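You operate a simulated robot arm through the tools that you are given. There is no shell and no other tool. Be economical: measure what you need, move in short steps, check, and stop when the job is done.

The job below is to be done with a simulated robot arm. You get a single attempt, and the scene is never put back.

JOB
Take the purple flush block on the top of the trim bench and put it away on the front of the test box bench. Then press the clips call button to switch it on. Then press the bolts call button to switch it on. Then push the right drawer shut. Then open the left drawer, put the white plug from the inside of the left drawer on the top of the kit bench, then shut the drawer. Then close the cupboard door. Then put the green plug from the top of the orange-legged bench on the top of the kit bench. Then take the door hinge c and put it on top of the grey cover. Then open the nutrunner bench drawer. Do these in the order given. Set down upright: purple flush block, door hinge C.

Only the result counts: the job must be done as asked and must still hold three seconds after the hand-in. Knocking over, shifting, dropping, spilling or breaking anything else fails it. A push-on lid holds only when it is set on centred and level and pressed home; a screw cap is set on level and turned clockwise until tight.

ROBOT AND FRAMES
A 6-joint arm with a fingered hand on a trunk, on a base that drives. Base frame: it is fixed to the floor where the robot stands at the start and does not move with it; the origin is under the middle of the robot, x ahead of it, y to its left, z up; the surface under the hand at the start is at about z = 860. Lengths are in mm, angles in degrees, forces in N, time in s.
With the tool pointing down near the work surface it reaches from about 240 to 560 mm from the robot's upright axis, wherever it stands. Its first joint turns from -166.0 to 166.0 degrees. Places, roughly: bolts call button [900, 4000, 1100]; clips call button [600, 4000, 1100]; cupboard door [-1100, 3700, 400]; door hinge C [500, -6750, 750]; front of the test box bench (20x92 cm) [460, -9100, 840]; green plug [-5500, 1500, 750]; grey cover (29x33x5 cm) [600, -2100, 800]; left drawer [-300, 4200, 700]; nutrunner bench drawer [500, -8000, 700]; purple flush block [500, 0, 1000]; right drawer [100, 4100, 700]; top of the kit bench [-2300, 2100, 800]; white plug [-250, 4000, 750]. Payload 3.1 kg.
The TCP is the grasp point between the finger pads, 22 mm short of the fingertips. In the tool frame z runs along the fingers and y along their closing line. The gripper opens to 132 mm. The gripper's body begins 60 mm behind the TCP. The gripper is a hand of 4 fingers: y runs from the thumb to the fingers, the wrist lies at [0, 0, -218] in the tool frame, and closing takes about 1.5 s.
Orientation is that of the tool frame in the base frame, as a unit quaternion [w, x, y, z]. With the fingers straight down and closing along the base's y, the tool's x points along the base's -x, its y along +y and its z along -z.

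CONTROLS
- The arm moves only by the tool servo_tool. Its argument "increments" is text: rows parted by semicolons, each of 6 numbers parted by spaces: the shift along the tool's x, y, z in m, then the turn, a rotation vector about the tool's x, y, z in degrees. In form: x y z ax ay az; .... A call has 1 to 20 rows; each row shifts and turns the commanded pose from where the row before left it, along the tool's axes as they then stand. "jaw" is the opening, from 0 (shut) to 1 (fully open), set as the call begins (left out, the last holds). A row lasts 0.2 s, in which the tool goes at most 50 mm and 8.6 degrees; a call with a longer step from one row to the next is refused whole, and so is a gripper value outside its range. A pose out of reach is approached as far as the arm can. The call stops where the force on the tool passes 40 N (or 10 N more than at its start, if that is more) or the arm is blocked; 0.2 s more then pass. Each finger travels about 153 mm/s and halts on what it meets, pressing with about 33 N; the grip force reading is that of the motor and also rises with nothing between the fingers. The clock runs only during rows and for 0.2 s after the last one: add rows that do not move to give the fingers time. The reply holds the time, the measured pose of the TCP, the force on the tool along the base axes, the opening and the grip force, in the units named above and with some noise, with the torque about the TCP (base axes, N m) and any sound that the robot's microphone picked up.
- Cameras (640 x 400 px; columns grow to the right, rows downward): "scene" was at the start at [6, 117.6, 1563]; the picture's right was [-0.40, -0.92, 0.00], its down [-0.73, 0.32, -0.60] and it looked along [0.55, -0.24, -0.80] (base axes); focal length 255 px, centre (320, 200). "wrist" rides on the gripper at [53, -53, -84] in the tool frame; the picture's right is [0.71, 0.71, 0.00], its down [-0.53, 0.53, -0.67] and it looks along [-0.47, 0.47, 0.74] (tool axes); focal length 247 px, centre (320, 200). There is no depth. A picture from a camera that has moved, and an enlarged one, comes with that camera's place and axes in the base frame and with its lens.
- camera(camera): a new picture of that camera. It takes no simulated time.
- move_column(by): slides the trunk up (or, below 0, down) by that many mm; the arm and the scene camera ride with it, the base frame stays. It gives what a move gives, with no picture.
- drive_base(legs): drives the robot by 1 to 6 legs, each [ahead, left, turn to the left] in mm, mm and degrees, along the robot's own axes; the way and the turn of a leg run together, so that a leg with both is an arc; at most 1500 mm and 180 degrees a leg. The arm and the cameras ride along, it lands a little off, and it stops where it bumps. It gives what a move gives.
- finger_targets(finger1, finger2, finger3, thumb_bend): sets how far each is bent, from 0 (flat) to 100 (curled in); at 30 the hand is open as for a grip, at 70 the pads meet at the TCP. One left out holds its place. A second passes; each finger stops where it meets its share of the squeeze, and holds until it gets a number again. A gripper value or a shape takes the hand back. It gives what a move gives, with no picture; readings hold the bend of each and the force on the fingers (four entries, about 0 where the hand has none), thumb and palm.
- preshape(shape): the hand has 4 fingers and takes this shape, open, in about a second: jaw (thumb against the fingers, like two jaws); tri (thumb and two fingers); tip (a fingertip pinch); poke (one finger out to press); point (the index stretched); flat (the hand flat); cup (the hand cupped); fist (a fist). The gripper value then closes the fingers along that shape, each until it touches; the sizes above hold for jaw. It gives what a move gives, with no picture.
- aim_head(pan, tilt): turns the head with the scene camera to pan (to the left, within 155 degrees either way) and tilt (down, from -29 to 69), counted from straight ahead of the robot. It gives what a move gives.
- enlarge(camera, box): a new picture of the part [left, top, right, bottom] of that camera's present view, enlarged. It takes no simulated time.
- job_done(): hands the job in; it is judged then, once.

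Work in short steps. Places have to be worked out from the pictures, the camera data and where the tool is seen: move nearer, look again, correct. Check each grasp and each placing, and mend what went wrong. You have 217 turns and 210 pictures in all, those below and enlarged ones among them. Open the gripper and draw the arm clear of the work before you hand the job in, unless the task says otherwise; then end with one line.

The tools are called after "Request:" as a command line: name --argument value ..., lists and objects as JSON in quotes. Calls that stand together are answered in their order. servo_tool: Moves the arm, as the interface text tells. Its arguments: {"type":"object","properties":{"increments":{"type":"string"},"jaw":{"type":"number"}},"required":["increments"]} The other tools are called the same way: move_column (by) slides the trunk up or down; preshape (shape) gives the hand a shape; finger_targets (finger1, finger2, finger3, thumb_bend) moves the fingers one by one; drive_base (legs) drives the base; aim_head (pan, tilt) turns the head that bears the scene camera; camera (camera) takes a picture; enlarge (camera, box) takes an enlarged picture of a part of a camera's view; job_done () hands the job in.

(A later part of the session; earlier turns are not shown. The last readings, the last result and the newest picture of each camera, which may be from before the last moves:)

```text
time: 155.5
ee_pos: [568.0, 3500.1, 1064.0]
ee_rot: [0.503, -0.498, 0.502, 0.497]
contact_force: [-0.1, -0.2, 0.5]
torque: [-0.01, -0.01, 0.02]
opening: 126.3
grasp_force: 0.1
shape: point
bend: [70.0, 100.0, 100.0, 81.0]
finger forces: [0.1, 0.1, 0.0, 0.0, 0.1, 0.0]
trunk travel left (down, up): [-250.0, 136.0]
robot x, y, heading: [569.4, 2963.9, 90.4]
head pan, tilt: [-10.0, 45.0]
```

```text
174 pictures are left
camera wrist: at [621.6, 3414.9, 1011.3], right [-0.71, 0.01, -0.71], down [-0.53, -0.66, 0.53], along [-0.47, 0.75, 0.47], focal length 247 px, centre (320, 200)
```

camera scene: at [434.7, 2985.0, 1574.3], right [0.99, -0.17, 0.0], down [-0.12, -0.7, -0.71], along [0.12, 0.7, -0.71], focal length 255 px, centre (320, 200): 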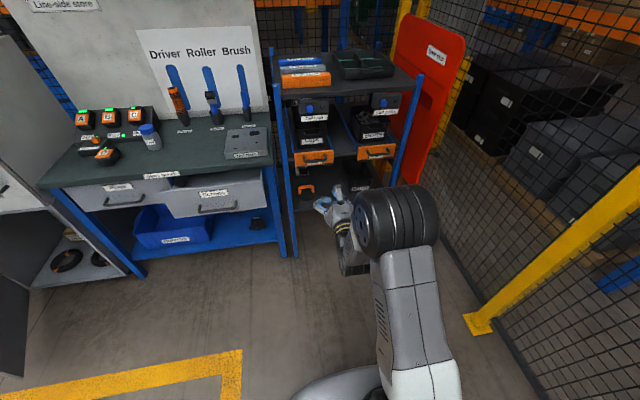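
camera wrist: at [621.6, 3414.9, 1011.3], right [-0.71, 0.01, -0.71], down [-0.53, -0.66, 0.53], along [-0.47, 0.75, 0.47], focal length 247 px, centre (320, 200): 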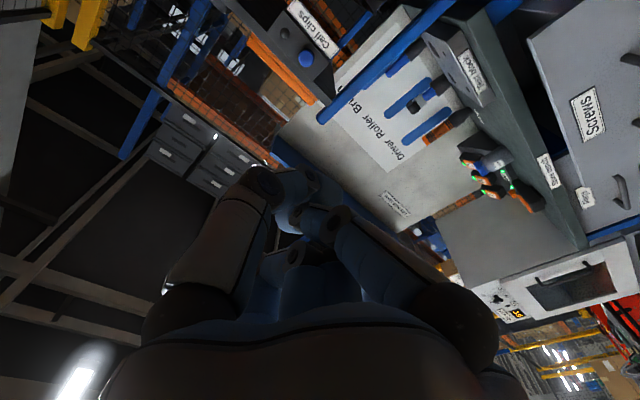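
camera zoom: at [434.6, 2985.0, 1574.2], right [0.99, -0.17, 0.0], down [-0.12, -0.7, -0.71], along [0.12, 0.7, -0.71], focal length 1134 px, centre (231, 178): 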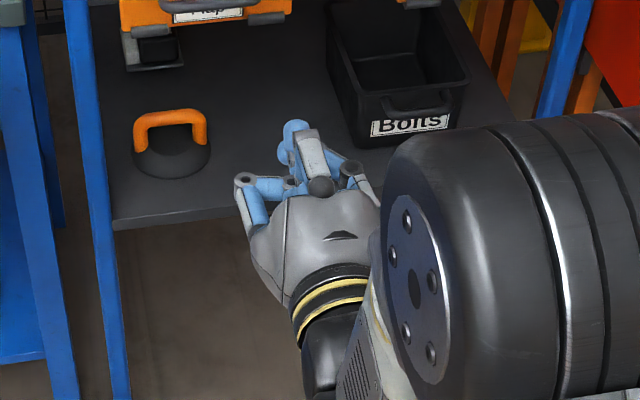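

Neither shape gives a clear single tip. The jaw shape closed has fingertips meeting on the tool axis, so I use that and check.

Request:
preshape --shape "jaw"

Request:
servo_tool --increments "0 0 0 0 0 0; 0 0 0 0 0 0; 0 0 0 0 0 0; 0 0 0 0 0 0; 0 0 0 0 0 0; 0 0 0 0 0 0; 0 0 0 0 0 0" --jaw 0

Request:
enlarge --camera "scene" --box '[280, 160, 400, 250]'

Request:
camera --camera "wrist"

```text
time: 156.4
ee_pos: [568.5, 3499.5, 1063.3]
ee_rot: [0.502, -0.497, 0.503, 0.498]
contact_force: [0.3, 0.4, -0.2]
torque: [-0.04, -0.02, -0.01]
opening: 131.6
grasp_force: 0.1
shape: jaw
bend: [30.0, 30.0, 30.0, 30.0]
finger forces: [0.0, 0.0, 0.0, 0.0, 0.1, 0.0]
trunk travel left (down, up): [-250.0, 136.0]
robot x, y, heading: [570.9, 2964.4, 90.2]
head pan, tilt: [-10.0, 45.0]
```

```text
time: 158.0
ee_pos: [568.6, 3500.3, 1064.1]
ee_rot: [0.502, -0.498, 0.502, 0.498]
contact_force: [-0.7, 1.0, -0.7]
torque: [0.01, -0.04, 0.0]
opening: 0.0
grasp_force: 33.2
shape: jaw
bend: [70.0, 70.0, 70.0, 70.0]
finger forces: [0.1, 0.1, 0.0, 0.0, 0.0, 0.1]
trunk travel left (down, up): [-250.0, 136.0]
robot x, y, heading: [572.3, 2964.6, 90.2]
head pan, tilt: [-10.0, 45.0]
```

```text
4.44 times, centred on (340, 205) of scene
camera zoom: at [434.6, 2985.0, 1574.2], right [0.99, -0.17, 0.0], down [-0.12, -0.7, -0.71], along [0.12, 0.7, -0.71], focal length 1134 px, centre (231, 178)
```

zoom: 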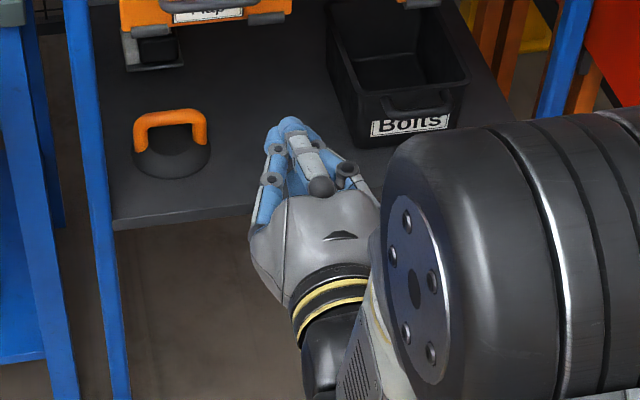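

```text
172 pictures are left
camera wrist: at [621.5, 3414.9, 1011.3], right [-0.71, 0.01, -0.71], down [-0.53, -0.66, 0.53], along [-0.47, 0.75, 0.47], focal length 247 px, centre (320, 200)
```

wrist: 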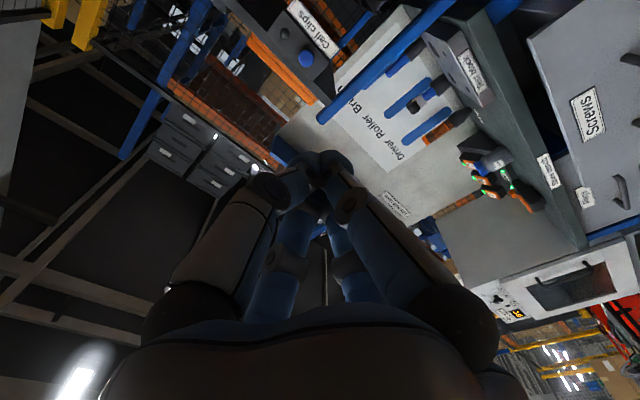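

The tips meet on the axis. I zoom in on the button with both cameras to fix its place.

Request:
enlarge --camera "scene" --box '[270, 80, 420, 180]'

Request:
enlarge --camera "wrist" --box '[260, 10, 360, 90]'

```text
4.00 times, centred on (345, 130) of scene
camera zoom: at [434.6, 2985.0, 1574.2], right [0.99, -0.17, 0.0], down [-0.12, -0.7, -0.71], along [0.12, 0.7, -0.71], focal length 1021 px, centre (220, 480)
```

zoom: 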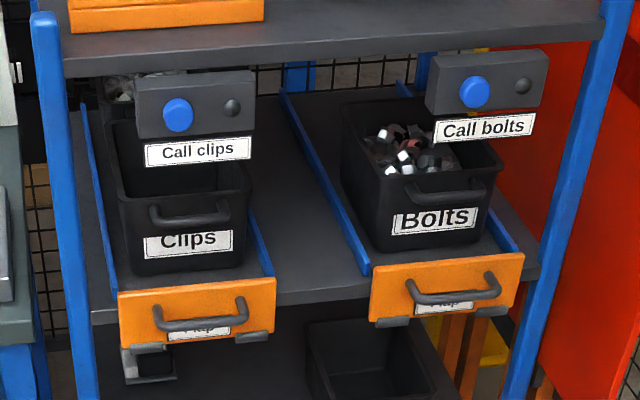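

```text
5.00 times, centred on (310, 50) of wrist
camera zoom: at [621.5, 3414.9, 1011.3], right [-0.71, 0.01, -0.71], down [-0.53, -0.66, 0.53], along [-0.47, 0.75, 0.47], focal length 1235 px, centre (370, 950)
```

zoom: 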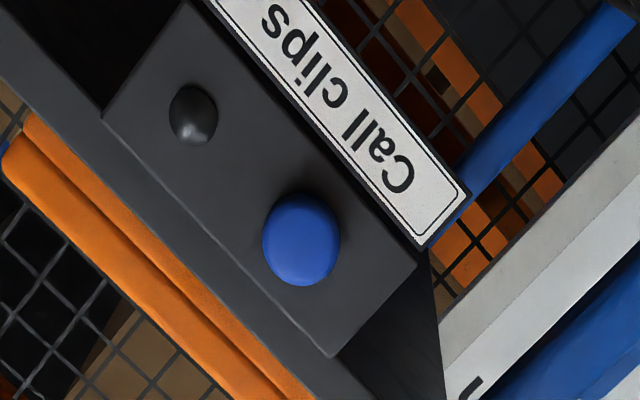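

Clips button at about (560, 3970, 1108), bolts at (876, 3970, 1105). I align the tool height and drive up close.

Request:
servo_tool --increments "-0.022 0.004 0 0 0 0; -0.022 0.004 0 0 0 0; 0 0 0 0 0 0"

Request:
drive_base --legs '[[370, 0, 0]]'

Request:
camera --camera "wrist"

Request:
camera --camera "scene"

```text
time: 158.8
ee_pos: [561.6, 3499.6, 1106.9]
ee_rot: [0.501, -0.499, 0.502, 0.498]
contact_force: [0.5, -0.5, 0.3]
torque: [-0.01, 0.01, 0.02]
opening: 0.0
grasp_force: 33.3
shape: jaw
bend: [70.0, 70.0, 70.0, 70.0]
finger forces: [0.0, 0.1, 0.0, 0.1, 0.0, 0.0]
trunk travel left (down, up): [-250.0, 136.0]
robot x, y, heading: [571.6, 2964.7, 90.4]
head pan, tilt: [-10.0, 45.0]
```

```text
time: 161.2
ee_pos: [560.5, 3874.6, 1106.9]
ee_rot: [0.502, -0.498, 0.502, 0.498]
contact_force: [0.0, -0.4, 0.0]
torque: [-0.02, 0.0, -0.02]
opening: 0.3
grasp_force: 33.3
shape: jaw
bend: [70.0, 70.0, 70.0, 70.0]
finger forces: [0.0, 0.1, 0.1, 0.1, 0.0, 0.0]
trunk travel left (down, up): [-250.0, 136.0]
robot x, y, heading: [567.4, 3343.4, 90.2]
head pan, tilt: [-10.0, 45.0]
```

```text
169 pictures are left
camera wrist: at [613.6, 3790.4, 1054.9], right [-0.71, 0.01, -0.71], down [-0.53, -0.66, 0.53], along [-0.47, 0.75, 0.47], focal length 247 px, centre (320, 200)
```

wrist: 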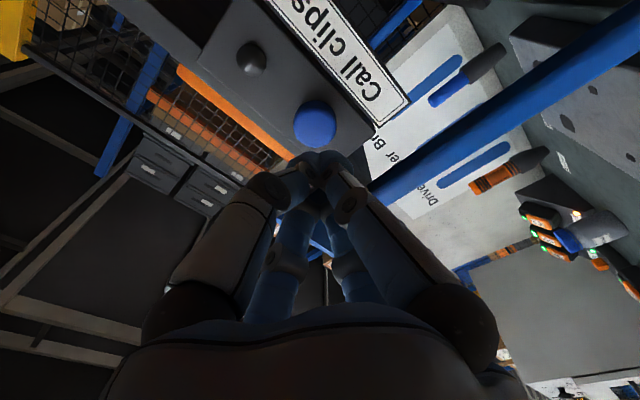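

```text
168 pictures are left
camera scene: at [433.6, 3360.1, 1574.2], right [0.99, -0.17, 0.0], down [-0.12, -0.7, -0.71], along [0.12, 0.7, -0.71], focal length 255 px, centre (320, 200)
```

scene: 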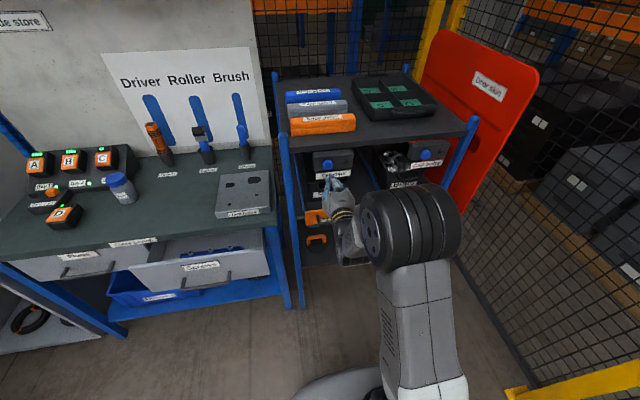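

On line with the button. I raise 3 mm and advance, finishing in small steps.

Request:
servo_tool --increments "-0.003 0 0.02 0 0 0; 0 0 0.02 0 0 0; 0 0 0.01 0 0 0; 0 0 0.004 0 0 0; 0 0 0.004 0 0 0; 0 0 0.004 0 0 0; 0 0 0 0 0 0"

Request:
enlarge --camera "scene" --box '[270, 130, 400, 230]'

Request:
camera --camera "wrist"

```text
time: 162.8
ee_pos: [560.5, 3929.8, 1110.8]
ee_rot: [0.501, -0.499, 0.502, 0.498]
contact_force: [-1.9, -32.2, -10.1]
torque: [-0.37, -0.03, 0.25]
opening: 0.0
grasp_force: 33.0
shape: jaw
bend: [70.0, 70.0, 70.0, 70.0]
finger forces: [0.0, 0.1, 0.0, 0.0, 0.0, 0.1]
trunk travel left (down, up): [-250.0, 136.0]
robot x, y, heading: [566.7, 3339.5, 90.0]
head pan, tilt: [-10.0, 45.0]
heard: click
```

```text
4.00 times, centred on (335, 180) of scene
camera zoom: at [433.6, 3351.6, 1574.2], right [0.99, -0.17, 0.0], down [-0.12, -0.69, -0.71], along [0.12, 0.7, -0.7], focal length 1021 px, centre (260, 280)
```

zoom: 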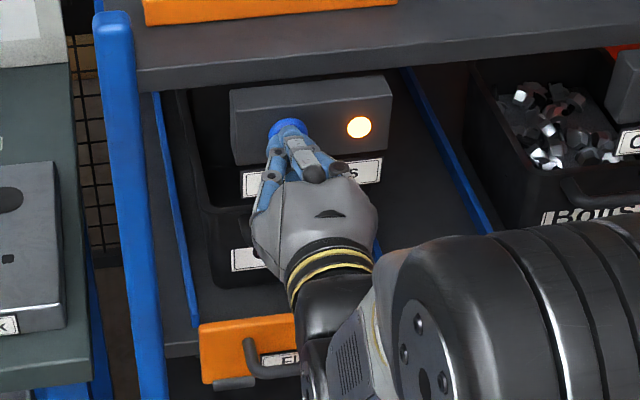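

```text
166 pictures are left
camera wrist: at [614.0, 3845.6, 1059.4], right [-0.71, 0.0, -0.71], down [-0.53, -0.66, 0.53], along [-0.47, 0.75, 0.47], focal length 247 px, centre (320, 200)
```

wrist: 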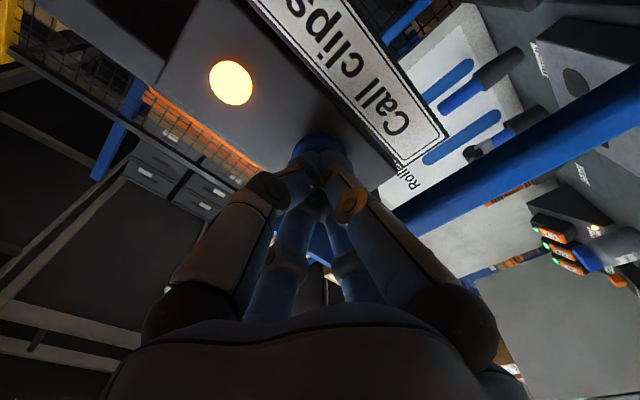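

Click heard and the lamp is lit. I withdraw and shift the base right to the bolts button (316 mm).

Request:
servo_tool --increments "0 0 -0.02 0 0 0; 0 0 -0.03 0 0 0; 0 0 -0.03 0 0 0; 0 0 0 0 0 0"

Request:
drive_base --legs '[[0, -316, 0]]'

Request:
camera --camera "wrist"

Request:
camera --camera "scene"

```text
time: 163.8
ee_pos: [560.2, 3857.5, 1111.4]
ee_rot: [0.503, -0.497, 0.502, 0.498]
contact_force: [-0.4, 0.6, -0.4]
torque: [-0.03, -0.01, 0.01]
opening: 0.2
grasp_force: 33.1
shape: jaw
bend: [70.0, 70.0, 70.0, 70.0]
finger forces: [0.0, 0.0, 0.0, 0.1, 0.1, 0.0]
trunk travel left (down, up): [-250.0, 136.0]
robot x, y, heading: [566.7, 3341.4, 90.2]
head pan, tilt: [-10.0, 45.0]
```

```text
time: 165.9
ee_pos: [877.3, 3857.9, 1110.6]
ee_rot: [0.502, -0.498, 0.502, 0.498]
contact_force: [-0.2, 0.4, -0.3]
torque: [0.0, -0.04, 0.04]
opening: 0.0
grasp_force: 33.2
shape: jaw
bend: [70.0, 70.0, 70.0, 70.0]
finger forces: [0.1, 0.0, 0.0, 0.0, 0.1, 0.0]
trunk travel left (down, up): [-250.0, 136.0]
robot x, y, heading: [889.6, 3341.4, 90.1]
head pan, tilt: [-10.0, 45.0]
```

```text
165 pictures are left
camera wrist: at [930.0, 3774.2, 1057.8], right [-0.71, 0.01, -0.71], down [-0.53, -0.66, 0.53], along [-0.47, 0.75, 0.47], focal length 247 px, centre (320, 200)
```

wrist: 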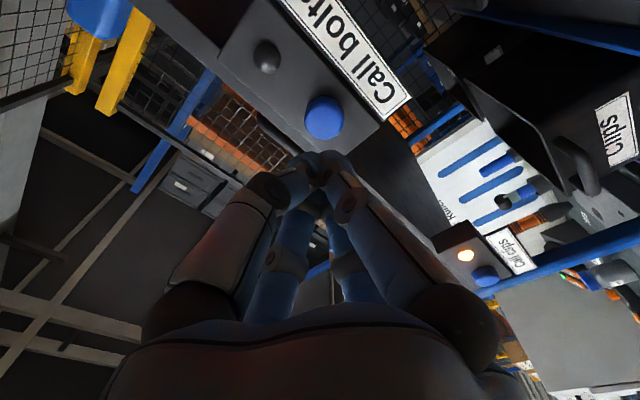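

```text
164 pictures are left
camera scene: at [751.3, 3359.8, 1574.3], right [0.99, -0.17, 0.0], down [-0.12, -0.7, -0.71], along [0.12, 0.7, -0.71], focal length 255 px, centre (320, 200)
```

scene: 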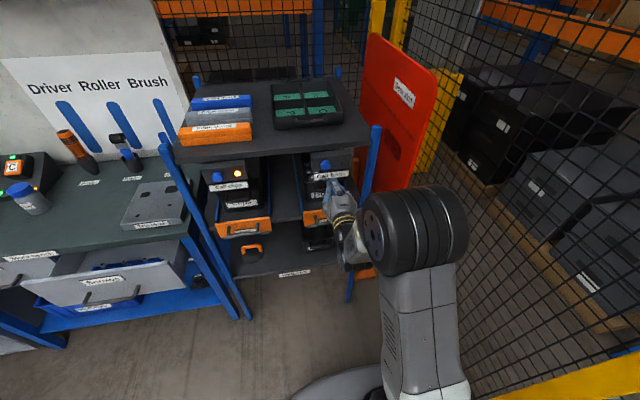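

The bolts button computes to (874, 3955, 1110); I shift 3 mm left and press.

Request:
servo_tool --increments "0 0.003 0.03 0 0 0; 0 0 0.03 0 0 0; 0 0 0.004 0 0 0; 0 0 0.004 0 0 0; 0 0 0.004 0 0 0; 0 0 0 0 0 0"

Request:
camera --camera "wrist"

```text
time: 167.3
ee_pos: [872.3, 3927.9, 1111.3]
ee_rot: [0.502, -0.498, 0.502, 0.498]
contact_force: [-1.8, -10.5, -1.1]
torque: [-0.03, -0.01, 0.1]
opening: 0.2
grasp_force: 33.0
shape: jaw
bend: [70.0, 70.0, 70.0, 70.0]
finger forces: [0.0, 0.0, 0.1, 0.0, 0.0, 0.1]
trunk travel left (down, up): [-250.0, 136.0]
robot x, y, heading: [888.3, 3342.0, 90.3]
head pan, tilt: [-10.0, 45.0]
heard: click
```

```text
163 pictures are left
camera wrist: at [926.7, 3843.8, 1058.7], right [-0.71, 0.01, -0.71], down [-0.53, -0.66, 0.53], along [-0.47, 0.75, 0.47], focal length 247 px, centre (320, 200)
```

wrist: 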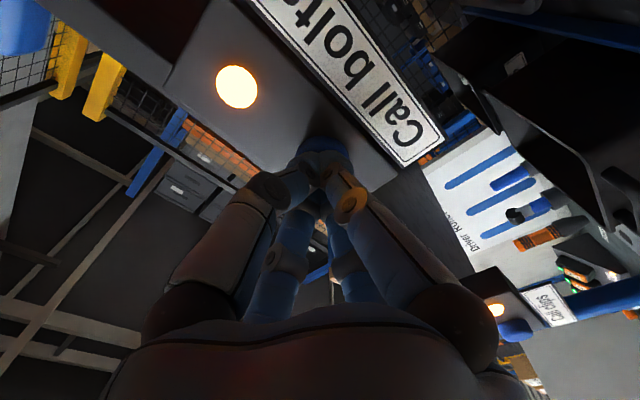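

Both lamps are lit. I withdraw, back off and go in front of the right drawer.

Request:
servo_tool --increments "0 0 -0.02 0 0 0; 0 0 -0.04 0 0 0; 0 0 -0.04 0 0 0; 0 0 0 0 0 0"

Request:
drive_base --legs '[[-350, 0, 0], [0, 780, 0]]'

Request:
move_column --by -245

Request:
camera --camera "scene"

Request:
camera --camera "wrist"

```text
time: 168.3
ee_pos: [872.6, 3830.3, 1110.2]
ee_rot: [0.502, -0.498, 0.501, 0.499]
contact_force: [-0.3, -0.1, 0.4]
torque: [-0.01, 0.01, 0.03]
opening: 0.0
grasp_force: 32.6
shape: jaw
bend: [70.0, 70.0, 70.0, 70.0]
finger forces: [0.0, 0.1, 0.0, 0.0, 0.0, 0.0]
trunk travel left (down, up): [-250.0, 136.0]
robot x, y, heading: [883.4, 3342.6, 90.2]
head pan, tilt: [-10.0, 45.0]
```

```text
time: 174.5
ee_pos: [77.0, 3477.6, 1109.6]
ee_rot: [0.501, -0.5, 0.5, 0.499]
contact_force: [0.5, -0.4, 1.1]
torque: [-0.02, 0.01, -0.02]
opening: 0.1
grasp_force: 32.8
shape: jaw
bend: [70.0, 70.0, 70.0, 70.0]
finger forces: [0.1, 0.1, 0.0, 0.0, 0.0, 0.1]
trunk travel left (down, up): [-250.0, 136.0]
robot x, y, heading: [95.2, 2986.1, 90.7]
head pan, tilt: [-10.0, 45.0]
```

```text
time: 177.0
ee_pos: [77.2, 3477.3, 867.8]
ee_rot: [0.5, -0.5, 0.5, 0.5]
contact_force: [0.6, -0.1, 0.2]
torque: [0.02, 0.0, -0.03]
opening: 0.0
grasp_force: 32.7
shape: jaw
bend: [70.0, 70.0, 70.0, 70.0]
finger forces: [0.0, 0.0, 0.1, 0.1, 0.0, 0.1]
trunk travel left (down, up): [-5.0, 381.0]
robot x, y, heading: [94.0, 2985.9, 90.4]
head pan, tilt: [-10.0, 45.0]
```

```text
162 pictures are left
camera scene: at [-42.1, 3006.4, 1330.0], right [0.99, -0.17, 0.0], down [-0.12, -0.7, -0.71], along [0.12, 0.7, -0.71], focal length 255 px, centre (320, 200)
```

scene: 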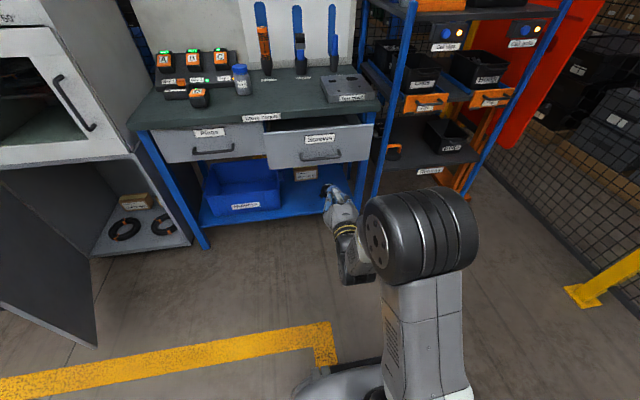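

```text
161 pictures are left
camera wrist: at [131.0, 3393.1, 814.1], right [-0.71, 0.0, -0.71], down [-0.53, -0.67, 0.53], along [-0.47, 0.74, 0.47], focal length 247 px, centre (320, 200)
```

wrist: 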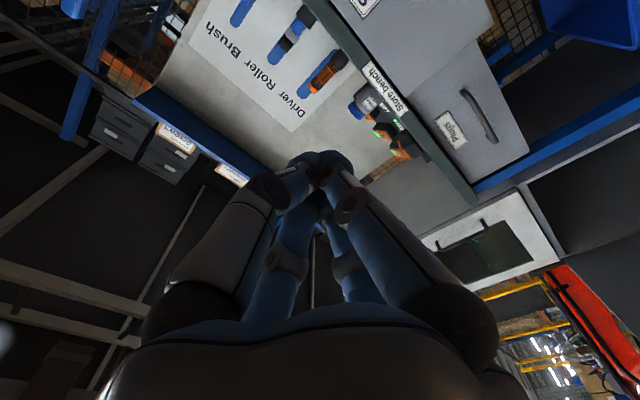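

Request:
enlarge --camera "scene" --box '[130, 60, 390, 222]'

```text
2.46 times, centred on (260, 141) of scene
camera zoom: at [-42.1, 3006.4, 1330.0], right [0.99, -0.17, 0.0], down [-0.12, -0.7, -0.71], along [0.12, 0.7, -0.71], focal length 628 px, centre (468, 345)
```

zoom: 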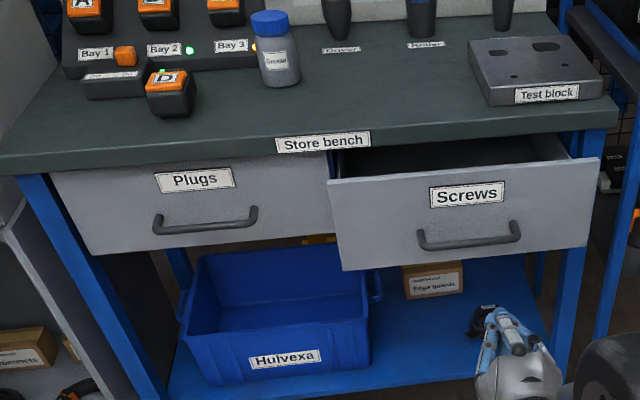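

The right drawer's front computes to y≈3865, x from -107 to 321, with its handle near z≈735; the left one is flush near y≈3975. I bring the closed fingertips to x≈107, z≈778 and drive closer.

Request:
servo_tool --increments "0.03 -0.01 0 0 0 0; 0.03 -0.01 0 0 0 0; 0.03 -0.01 0 0 0 0; 0 0 0 0 0 0"

Request:
drive_base --legs '[[280, 0, 0]]'

Request:
camera --camera "scene"

Request:
camera --camera "wrist"

```text
time: 178.0
ee_pos: [107.8, 3477.5, 774.8]
ee_rot: [0.5, -0.5, 0.5, 0.5]
contact_force: [0.2, -1.1, -0.5]
torque: [-0.01, -0.02, -0.01]
opening: 0.0
grasp_force: 33.6
shape: jaw
bend: [70.0, 70.0, 70.0, 70.0]
finger forces: [0.0, 0.0, 0.1, 0.0, 0.0, 0.0]
trunk travel left (down, up): [-5.0, 381.0]
robot x, y, heading: [94.7, 2984.9, 90.7]
head pan, tilt: [-10.0, 45.0]
```

```text
time: 179.9
ee_pos: [103.4, 3752.4, 775.7]
ee_rot: [0.501, -0.499, 0.501, 0.499]
contact_force: [-0.8, 0.4, -0.3]
torque: [0.02, 0.0, 0.02]
opening: 0.0
grasp_force: 33.1
shape: jaw
bend: [70.0, 70.0, 70.0, 70.0]
finger forces: [0.0, 0.0, 0.1, 0.1, 0.1, 0.0]
trunk travel left (down, up): [-5.0, 381.0]
robot x, y, heading: [90.6, 3263.5, 90.6]
head pan, tilt: [-10.0, 45.0]
```

```text
159 pictures are left
camera scene: at [-44.6, 3282.1, 1330.0], right [0.99, -0.16, 0.0], down [-0.12, -0.7, -0.71], along [0.12, 0.7, -0.71], focal length 255 px, centre (320, 200)
```

scene: 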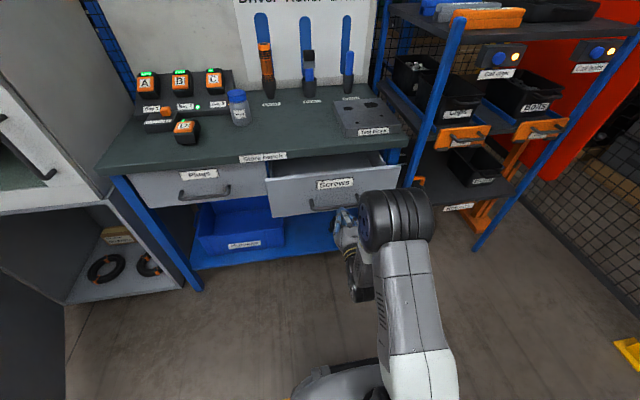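

```text
158 pictures are left
camera wrist: at [157.1, 3668.7, 723.1], right [-0.71, 0.0, -0.71], down [-0.53, -0.67, 0.53], along [-0.47, 0.74, 0.47], focal length 247 px, centre (320, 200)
```

wrist: 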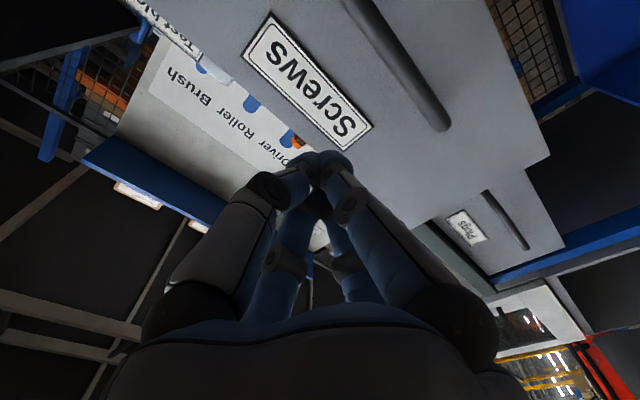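

The fingertips aim at the label on the drawer's front. I push forward in steady small rows.

Request:
servo_tool --increments "0 0 0.02 0 0 0; 0 0 0.02 0 0 0; 0 0 0.02 0 0 0; 0 0 0.015 0 0 0; 0 0 0.015 0 0 0; 0 0 0.015 0 0 0; 0 0 0 0 0 0"

Request:
camera --camera "scene"

```text
time: 181.5
ee_pos: [103.1, 3857.1, 775.7]
ee_rot: [0.5, -0.5, 0.5, 0.5]
contact_force: [0.3, 0.9, 0.1]
torque: [0.02, -0.03, 0.02]
opening: 0.0
grasp_force: 32.4
shape: jaw
bend: [70.0, 70.0, 70.0, 70.0]
finger forces: [0.0, 0.1, 0.0, 0.0, 0.0, 0.0]
trunk travel left (down, up): [-5.0, 381.0]
robot x, y, heading: [88.2, 3259.9, 90.5]
head pan, tilt: [-10.0, 45.0]
```

```text
157 pictures are left
camera scene: at [-44.6, 3281.7, 1330.0], right [0.99, -0.16, 0.0], down [-0.12, -0.7, -0.71], along [0.12, 0.7, -0.71], focal length 255 px, centre (320, 200)
```

scene: 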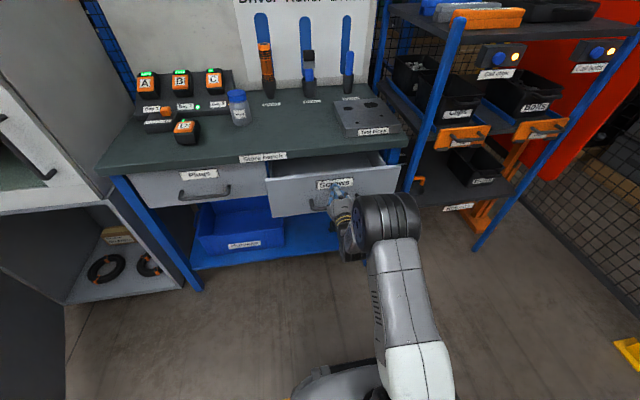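

No contact yet (tip at y≈3879). I continue.

Request:
servo_tool --increments "0 0 0.012 0 0 0; 0 0 0.012 0 0 0; 0 0 0.012 0 0 0; 0 0 0.012 0 0 0; 0 0 0.012 0 0 0; 0 0 0 0 0 0"

Request:
camera --camera "scene"

Request:
camera --camera "wrist"

```text
time: 182.9
ee_pos: [105.4, 3917.1, 775.8]
ee_rot: [0.501, -0.499, 0.501, 0.499]
contact_force: [-0.4, 0.1, 0.7]
torque: [-0.03, -0.02, 0.03]
opening: 0.0
grasp_force: 33.2
shape: jaw
bend: [70.0, 70.0, 70.0, 70.0]
finger forces: [0.0, 0.0, 0.1, 0.0, 0.0, 0.0]
trunk travel left (down, up): [-5.0, 381.0]
robot x, y, heading: [92.8, 3262.1, 90.6]
head pan, tilt: [-10.0, 45.0]
```

```text
156 pictures are left
camera scene: at [-44.6, 3281.7, 1330.0], right [0.99, -0.16, 0.0], down [-0.12, -0.7, -0.71], along [0.12, 0.7, -0.71], focal length 255 px, centre (320, 200)
```

scene: 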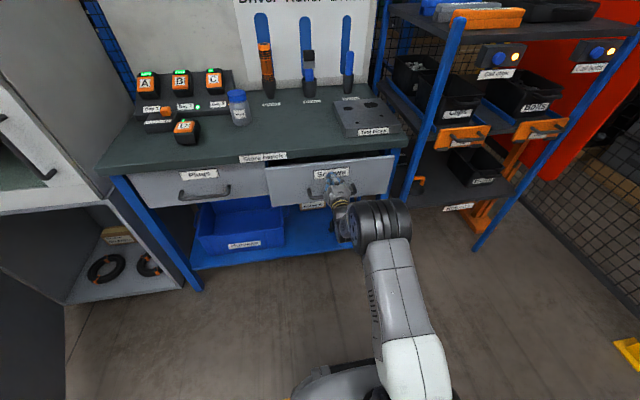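

```text
155 pictures are left
camera wrist: at [158.3, 3833.6, 723.6], right [-0.71, 0.0, -0.71], down [-0.53, -0.67, 0.53], along [-0.47, 0.74, 0.47], focal length 247 px, centre (320, 200)
```

wrist: 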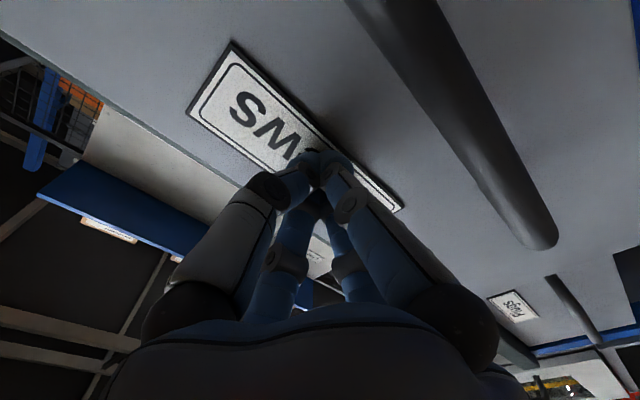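

The drawer is moving in smoothly. I push on until it stops.

Request:
servo_tool --increments "0 0 0.012 0 0 0; 0 0 0.012 0 0 0; 0 0 0.01 0 0 0; 0 0 0.008 0 0 0; 0 0 0.008 0 0 0; 0 0 0.006 0 0 0; 0 0 0.005 0 0 0; 0 0 0 0 0 0"

Request:
camera --camera "scene"

```text
time: 184.7
ee_pos: [104.9, 3978.6, 775.7]
ee_rot: [0.5, -0.5, 0.5, 0.5]
contact_force: [0.5, -0.4, -0.6]
torque: [0.01, 0.0, 0.02]
opening: 0.0
grasp_force: 32.8
shape: jaw
bend: [70.0, 70.0, 70.0, 70.0]
finger forces: [0.0, 0.1, 0.1, 0.1, 0.0, 0.0]
trunk travel left (down, up): [-5.0, 381.0]
robot x, y, heading: [90.9, 3261.4, 90.6]
head pan, tilt: [-10.0, 45.0]
```

```text
154 pictures are left
camera scene: at [-44.6, 3281.7, 1330.0], right [0.99, -0.16, 0.0], down [-0.12, -0.7, -0.71], along [0.12, 0.7, -0.71], focal length 255 px, centre (320, 200)
```

scene: 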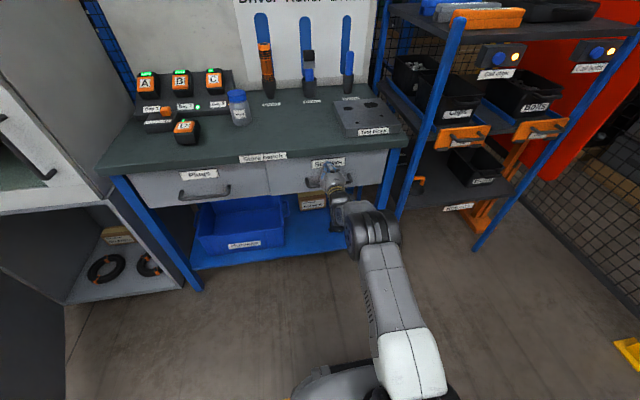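

Nearly flush. I push the last bit until resistance is felt.

Request:
servo_tool --increments "0 0 0.005 0 0 0; 0 0 0.005 0 0 0; 0 0 0.005 0 0 0; 0 0 0.005 0 0 0; 0 0 0.005 0 0 0; 0 0 0 0 0 0"

Request:
enlarge --camera "scene" --box '[110, 130, 430, 230]'

```text
time: 185.5
ee_pos: [104.2, 3986.0, 775.3]
ee_rot: [0.5, -0.5, 0.5, 0.5]
contact_force: [-0.1, -31.3, 6.3]
torque: [0.18, 0.03, 0.13]
opening: 0.0
grasp_force: 33.5
shape: jaw
bend: [70.0, 70.0, 70.0, 70.0]
finger forces: [0.0, 0.1, 0.0, 0.0, 0.1, 0.1]
trunk travel left (down, up): [-5.0, 381.0]
robot x, y, heading: [90.3, 3266.2, 90.8]
head pan, tilt: [-10.0, 45.0]
stopped in row 3: the force on the tool passed its limit at 48 N (the readings are from after the stop); the commanded pose is now the measured one
```

```text
2.00 times, centred on (270, 180) of scene
camera zoom: at [-44.7, 3275.1, 1330.2], right [0.99, -0.16, 0.0], down [-0.12, -0.69, -0.71], along [0.12, 0.7, -0.7], focal length 510 px, centre (420, 240)
```

zoom: 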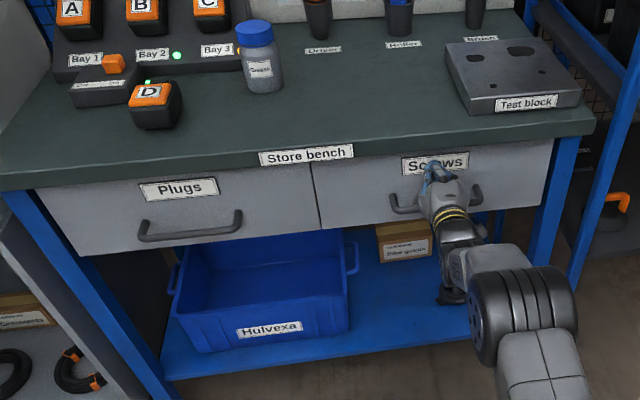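

The right drawer is shut (front panel at y≈4008). I withdraw, shift left in front of the left drawer (handle near x≈-331, z≈725) and roll the hand so it closes vertically.

Request:
servo_tool --increments "0 0 -0.03 0 0 0; 0 0 -0.04 0 0 0; 0 0 -0.04 0 0 0; 0 0 -0.04 0 0 0; 0 0 -0.04 0 0 0; 0 0 0 0 0 0"

Request:
drive_base --legs '[[0, 430, -0.7]]'

Request:
servo_tool --increments "0.02 0 0 0 0 -8.5; 0 0 0 0 0 -8.5; 0 0 0 0 0 -8.5; 0 0 0 0 0 -8.5; 0 0 0 0 0 -8.5; 0 0 0 0 0 -8.5; 0 0 0 0 0 -8.5; 0 0 0 0 0 -8.5; 0 0 0 0 0 -8.5; 0 0 0 0 0 -8.5; 0 0 0 0 0 -5; 0 0 0 0 0 0; 0 0 0 0 0 0" --jaw 0.6

Request:
camera --camera "wrist"

Request:
camera --camera "scene"

```text
time: 186.9
ee_pos: [104.6, 3797.2, 776.5]
ee_rot: [0.499, -0.501, 0.502, 0.498]
contact_force: [0.8, -0.2, 0.4]
torque: [0.02, -0.01, 0.01]
opening: 0.2
grasp_force: 33.4
shape: jaw
bend: [70.0, 70.0, 70.0, 70.0]
finger forces: [0.0, 0.0, 0.1, 0.0, 0.0, 0.2]
trunk travel left (down, up): [-5.0, 381.0]
robot x, y, heading: [92.6, 3260.7, 90.5]
head pan, tilt: [-10.0, 45.0]
```

```text
time: 189.5
ee_pos: [-312.0, 3796.8, 776.2]
ee_rot: [0.502, -0.498, 0.505, 0.495]
contact_force: [-0.2, -0.1, -0.4]
torque: [-0.01, 0.0, 0.02]
opening: 0.0
grasp_force: 33.1
shape: jaw
bend: [70.0, 70.0, 70.0, 70.0]
finger forces: [0.0, 0.0, 0.1, 0.0, 0.0, 0.0]
trunk travel left (down, up): [-5.0, 381.0]
robot x, y, heading: [-327.2, 3261.7, 89.9]
head pan, tilt: [-10.0, 45.0]
```

```text
time: 192.3
ee_pos: [-311.6, 3796.2, 756.2]
ee_rot: [-0.703, 0.707, -0.052, -0.043]
contact_force: [0.5, -0.8, -0.3]
torque: [0.02, 0.0, 0.0]
opening: 79.3
grasp_force: 0.0
shape: jaw
bend: [32.0, 32.0, 32.0, 70.0]
finger forces: [0.0, 0.0, 0.1, 0.1, 0.0, 0.1]
out of reach, approached as far as the arm can: row 11
trunk travel left (down, up): [-5.0, 381.0]
robot x, y, heading: [-332.1, 3261.5, 89.9]
head pan, tilt: [-10.0, 45.0]
```

```text
152 pictures are left
camera wrist: at [-252.8, 3711.8, 802.6], right [0.6, -0.01, -0.8], down [-0.6, -0.66, -0.45], along [-0.52, 0.75, -0.41], focal length 247 px, centre (320, 200)
```

wrist: 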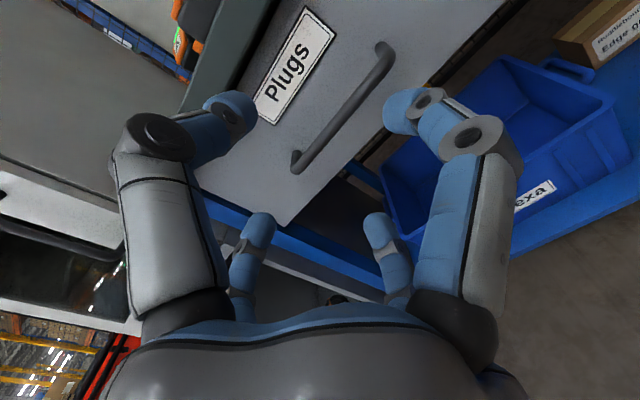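

```text
151 pictures are left
camera scene: at [-467.3, 3281.1, 1330.0], right [0.98, -0.18, 0.0], down [-0.12, -0.7, -0.71], along [0.12, 0.7, -0.71], focal length 255 px, centre (320, 200)
```

scene: 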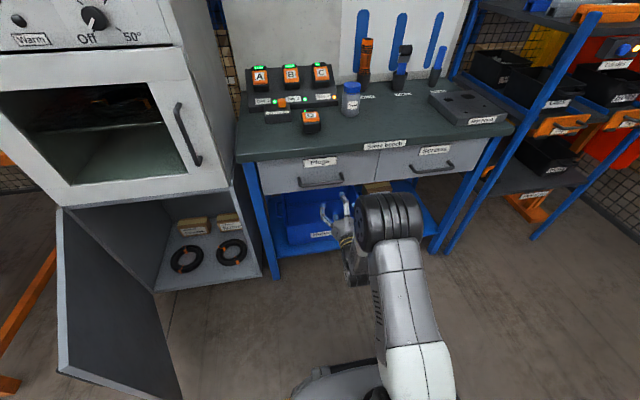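

The hand is rolled. I zoom in on the handle in both views to fix its centre.

Request:
enlarge --camera "scene" --box '[240, 130, 440, 255]'

Request:
enlarge --camera "wrist" --box '[240, 0, 440, 200]'

```text
3.20 times, centred on (340, 192) of scene
camera zoom: at [-467.3, 3281.1, 1330.0], right [0.98, -0.18, 0.0], down [-0.12, -0.7, -0.71], along [0.12, 0.7, -0.71], focal length 816 px, centre (256, 224)
```

zoom: 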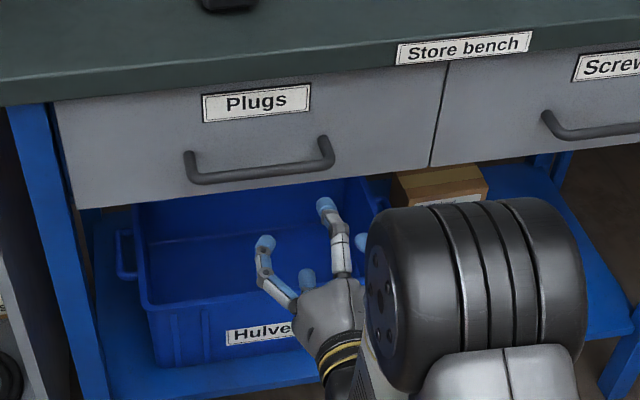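

```text
2.00 times, centred on (340, 100) of wrist
camera zoom: at [-252.8, 3711.8, 802.6], right [0.6, -0.01, -0.8], down [-0.6, -0.66, -0.45], along [-0.52, 0.75, -0.41], focal length 494 px, centre (280, 400)
```

zoom: 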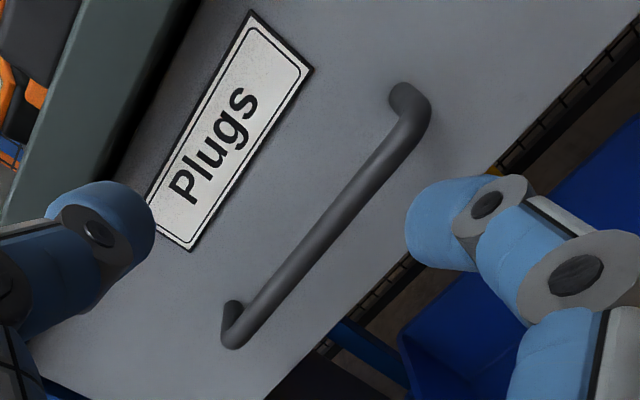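

The handle's centre is about (-338, 3975, 711). I align to it with the gripper open and advance so the bar comes between the fingers.

Request:
servo_tool --increments "-0.01 0.024 0 0 0 0; -0.01 0.023 0 0 0 0; 0 0 0.03 0 0 0; 0 0 0.03 0 0 0; 0 0 0.03 0 0 0; 0 0 0.03 0 0 0; 0 0 0 0 0 0"

Request:
camera --camera "wrist"

Request:
enlarge --camera "scene" --box '[240, 130, 440, 255]'

```text
time: 193.9
ee_pos: [-335.9, 3916.6, 710.9]
ee_rot: [-0.702, 0.709, -0.053, -0.046]
contact_force: [-0.2, 0.0, -0.4]
torque: [0.0, 0.03, 0.0]
opening: 79.1
grasp_force: 0.0
shape: jaw
bend: [32.0, 32.0, 32.0, 70.0]
finger forces: [0.0, 0.0, 0.0, 0.0, 0.0, 0.0]
trunk travel left (down, up): [-5.0, 381.0]
robot x, y, heading: [-331.4, 3257.8, 89.9]
head pan, tilt: [-10.0, 45.0]
```

```text
148 pictures are left
camera wrist: at [-275.9, 3831.8, 757.1], right [0.6, -0.01, -0.8], down [-0.6, -0.67, -0.44], along [-0.53, 0.75, -0.41], focal length 247 px, centre (320, 200)
```

wrist: 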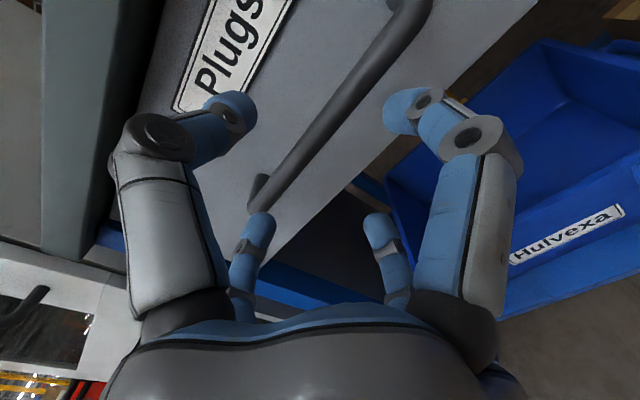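

```text
3.20 times, centred on (340, 192) of scene
camera zoom: at [-467.3, 3281.1, 1330.0], right [0.98, -0.18, 0.0], down [-0.12, -0.7, -0.71], along [0.12, 0.7, -0.71], focal length 816 px, centre (256, 224)
```

zoom: 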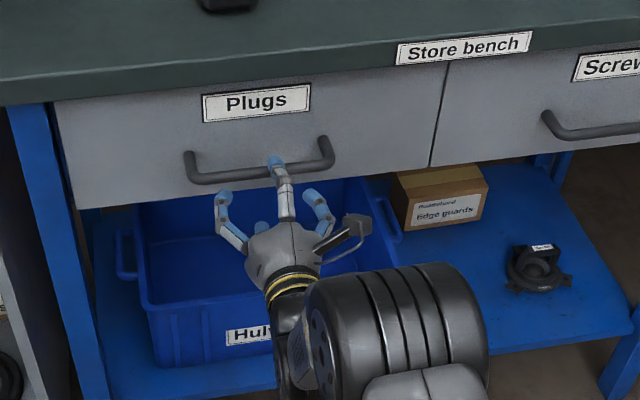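

The bar lies between the fingers. I advance the last 50 mm.

Request:
servo_tool --increments "0 0 0.02 0 0 0; 0 0 0.015 0 0 0; 0 0 0.01 0 0 0; 0 0 0.008 0 0 0; 0 0 0 0 0 0"

Request:
camera --camera "wrist"

```text
time: 194.5
ee_pos: [-339.1, 3943.5, 710.0]
ee_rot: [-0.702, 0.709, -0.05, -0.05]
contact_force: [-0.4, -37.9, 6.7]
torque: [0.25, 0.22, 1.77]
opening: 78.9
grasp_force: 0.0
shape: jaw
bend: [32.0, 32.0, 86.0, 70.0]
finger forces: [0.0, 0.0, 38.5, 0.1, 0.0, 0.1]
trunk travel left (down, up): [-5.0, 381.0]
robot x, y, heading: [-331.8, 3259.3, 89.7]
head pan, tilt: [-10.0, 45.0]
stopped in row 3: the force on the tool passed its limit at 46 N (the readings are from after the stop); the commanded pose is now the measured one
```

```text
146 pictures are left
camera wrist: at [-278.3, 3860.2, 756.4], right [0.6, -0.01, -0.8], down [-0.59, -0.67, -0.44], along [-0.54, 0.74, -0.41], focal length 247 px, centre (320, 200)
```

wrist: 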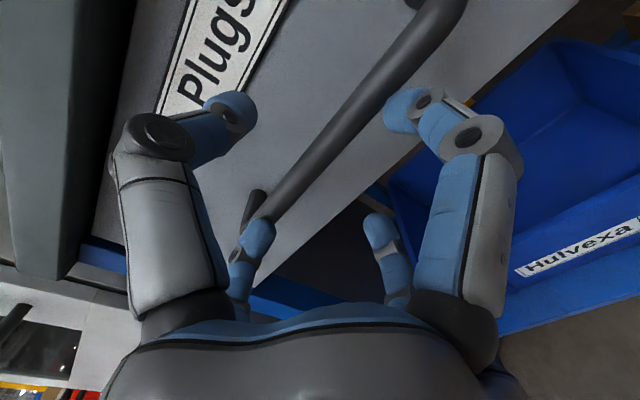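

Finger 3 touched the bar; the view shows the bar about 10 mm above the tool plane. I back off, raise 12 mm, open wider and advance again.

Request:
servo_tool --increments "0 0 -0.035 0 0 0; 0 -0.012 0 0 0 0; 0 0 0 0 0 0; 0 0 0 0 0 0" --jaw 0.85

Request:
servo_tool --increments "0 0 0.02 0 0 0; 0 0 0.015 0 0 0; 0 0 0.01 0 0 0; 0 0 0.008 0 0 0; 0 0 0.008 0 0 0; 0 0 0 0 0 0"

Request:
camera --camera "wrist"

```text
time: 195.5
ee_pos: [-335.3, 3913.5, 720.4]
ee_rot: [-0.7, 0.711, -0.051, -0.049]
contact_force: [-0.5, 0.6, -0.3]
torque: [0.0, -0.03, -0.01]
opening: 112.1
grasp_force: 0.2
shape: jaw
bend: [25.0, 25.0, 25.0, 39.0]
finger forces: [0.1, 0.0, 0.0, 0.0, 0.0, 0.0]
trunk travel left (down, up): [-5.0, 381.0]
robot x, y, heading: [-329.9, 3265.8, 89.7]
head pan, tilt: [-10.0, 45.0]
```

```text
time: 196.9
ee_pos: [-335.1, 3971.2, 714.6]
ee_rot: [-0.698, 0.712, -0.053, -0.05]
contact_force: [-2.3, -36.3, -12.6]
torque: [-0.06, 3.2, -0.7]
opening: 112.6
grasp_force: 0.0
shape: jaw
bend: [11.0, 25.0, 16.0, 39.0]
finger forces: [32.9, 0.0, 17.0, 0.0, 0.0, 0.1]
trunk travel left (down, up): [-5.0, 381.0]
robot x, y, heading: [-328.2, 3261.8, 90.0]
head pan, tilt: [-10.0, 45.0]
```

```text
145 pictures are left
camera wrist: at [-275.3, 3887.7, 762.9], right [0.6, -0.02, -0.8], down [-0.6, -0.68, -0.43], along [-0.54, 0.74, -0.41], focal length 247 px, centre (320, 200)
```

wrist: 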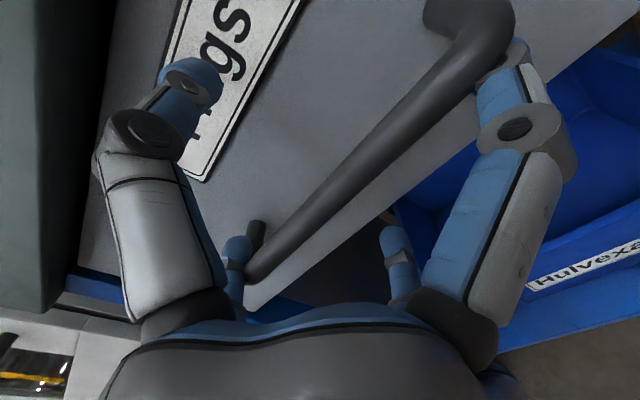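

The bar is now at the grasp point. I close the fingers on it.

Request:
servo_tool --increments "0 0 -0.003 0 0 0; 0 0 0 0 0 0; 0 0 0 0 0 0; 0 0 0 0 0 0; 0 0 0 0 0 0; 0 0 0 0 0 0; 0 0 0 0 0 0; 0 0 0 0 0 0" --jaw 0

Request:
camera --camera "wrist"

```text
time: 198.7
ee_pos: [-335.6, 3970.9, 717.1]
ee_rot: [-0.7, 0.71, -0.058, -0.053]
contact_force: [-2.2, -19.3, -15.4]
torque: [-0.04, 6.02, -1.04]
opening: 19.5
grasp_force: 33.2
shape: jaw
bend: [13.0, 70.0, 29.0, 73.0]
finger forces: [58.2, 11.9, 43.5, 0.1, 7.0, 0.0]
trunk travel left (down, up): [-5.0, 381.0]
robot x, y, heading: [-334.0, 3257.6, 90.0]
head pan, tilt: [-10.0, 45.0]
```

```text
144 pictures are left
camera wrist: at [-274.4, 3886.9, 762.9], right [0.59, -0.02, -0.81], down [-0.6, -0.67, -0.43], along [-0.54, 0.74, -0.41], focal length 247 px, centre (320, 200)
```

wrist: 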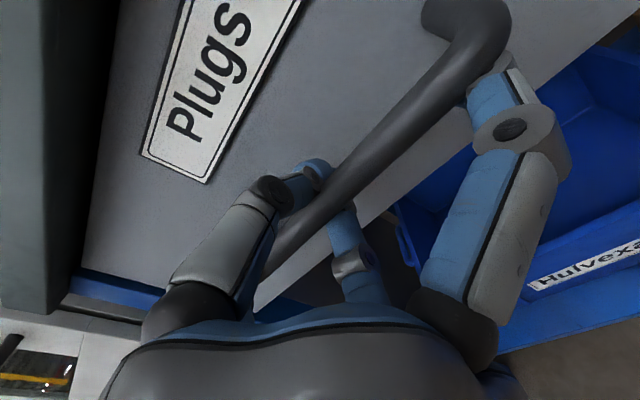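

The hand's four digits stand in a cross, so fingers 1 and 3 run into the bar while the thumb and finger 2 enclose it. I straighten fingers 1 and 3 out of the way and squeeze with the thumb and finger 2.

Request:
finger_targets --finger1 0 --finger3 0 --finger2 90 --thumb_bend 90

Request:
camera --camera "wrist"

```text
time: 199.7
ee_pos: [-337.8, 3972.3, 716.0]
ee_rot: [-0.699, 0.712, -0.052, -0.05]
contact_force: [-7.8, -0.5, -18.3]
torque: [-0.05, 2.4, -1.1]
opening: 62.2
grasp_force: 31.5
shape: fingers
bend: [10.0, 70.0, 1.0, 77.0]
finger forces: [37.0, 0.0, 0.0, 0.0, 26.2, 0.0]
trunk travel left (down, up): [-5.0, 381.0]
robot x, y, heading: [-330.4, 3261.4, 90.0]
head pan, tilt: [-10.0, 45.0]
```

```text
143 pictures are left
camera wrist: at [-276.7, 3888.9, 762.9], right [0.6, -0.02, -0.8], down [-0.6, -0.68, -0.43], along [-0.53, 0.74, -0.41], focal length 247 px, centre (320, 200)
```

wrist: 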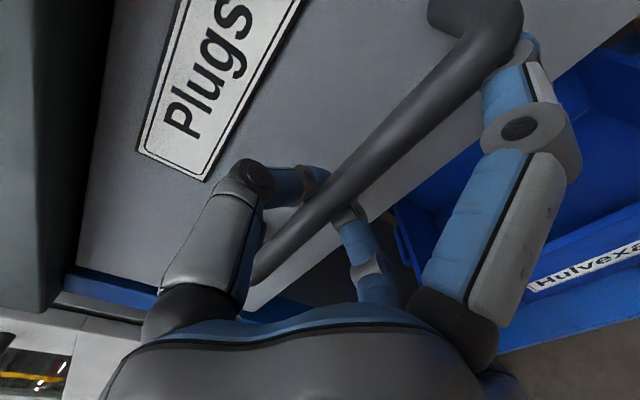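

The thumb hooks over the bar with finger 2 under it. I try pulling gently.

Request:
servo_tool --increments "0 0 -0.01 0 0 0; 0 0 -0.01 0 0 0; 0 0 -0.01 0 0 0; 0 0 -0.01 0 0 0; 0 0 0 0 0 0"

Request:
camera --camera "wrist"

Request:
enlarge --camera "scene" --box '[240, 130, 440, 255]'

```text
time: 200.9
ee_pos: [-337.0, 3933.1, 714.8]
ee_rot: [-0.698, 0.712, -0.052, -0.05]
contact_force: [-10.3, -0.5, -21.4]
torque: [-0.06, 2.6, -1.12]
opening: 62.3
grasp_force: 32.5
shape: fingers
bend: [10.0, 70.0, 1.0, 77.0]
finger forces: [39.6, 0.0, 0.1, 0.0, 25.8, 0.1]
trunk travel left (down, up): [-5.0, 381.0]
robot x, y, heading: [-335.7, 3259.8, 90.1]
head pan, tilt: [-10.0, 45.0]
```

```text
142 pictures are left
camera wrist: at [-276.6, 3849.4, 763.1], right [0.6, -0.02, -0.8], down [-0.6, -0.68, -0.43], along [-0.53, 0.74, -0.42], focal length 247 px, centre (320, 200)
```

wrist: 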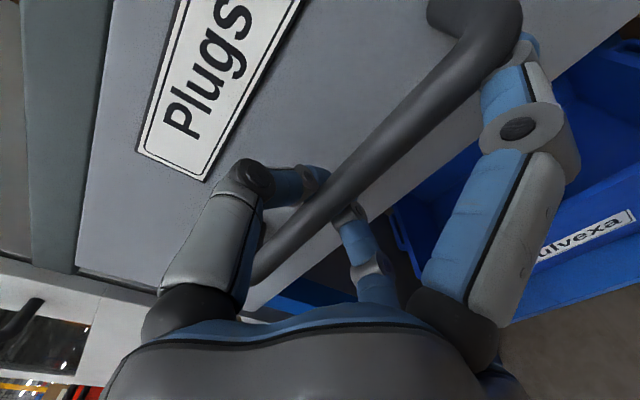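

```text
3.20 times, centred on (340, 192) of scene
camera zoom: at [-468.3, 3283.5, 1329.8], right [0.98, -0.18, 0.0], down [-0.12, -0.7, -0.71], along [0.12, 0.69, -0.71], focal length 816 px, centre (256, 224)
```

zoom: 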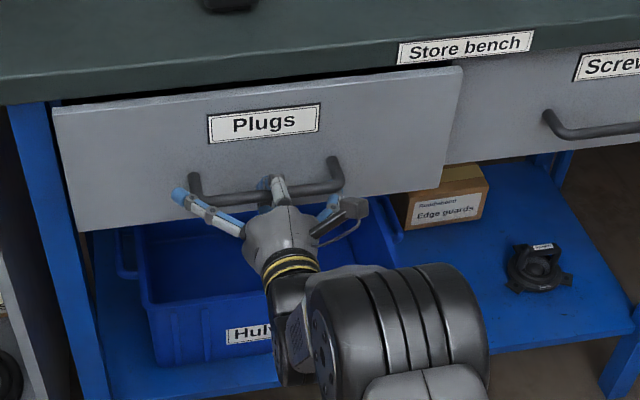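

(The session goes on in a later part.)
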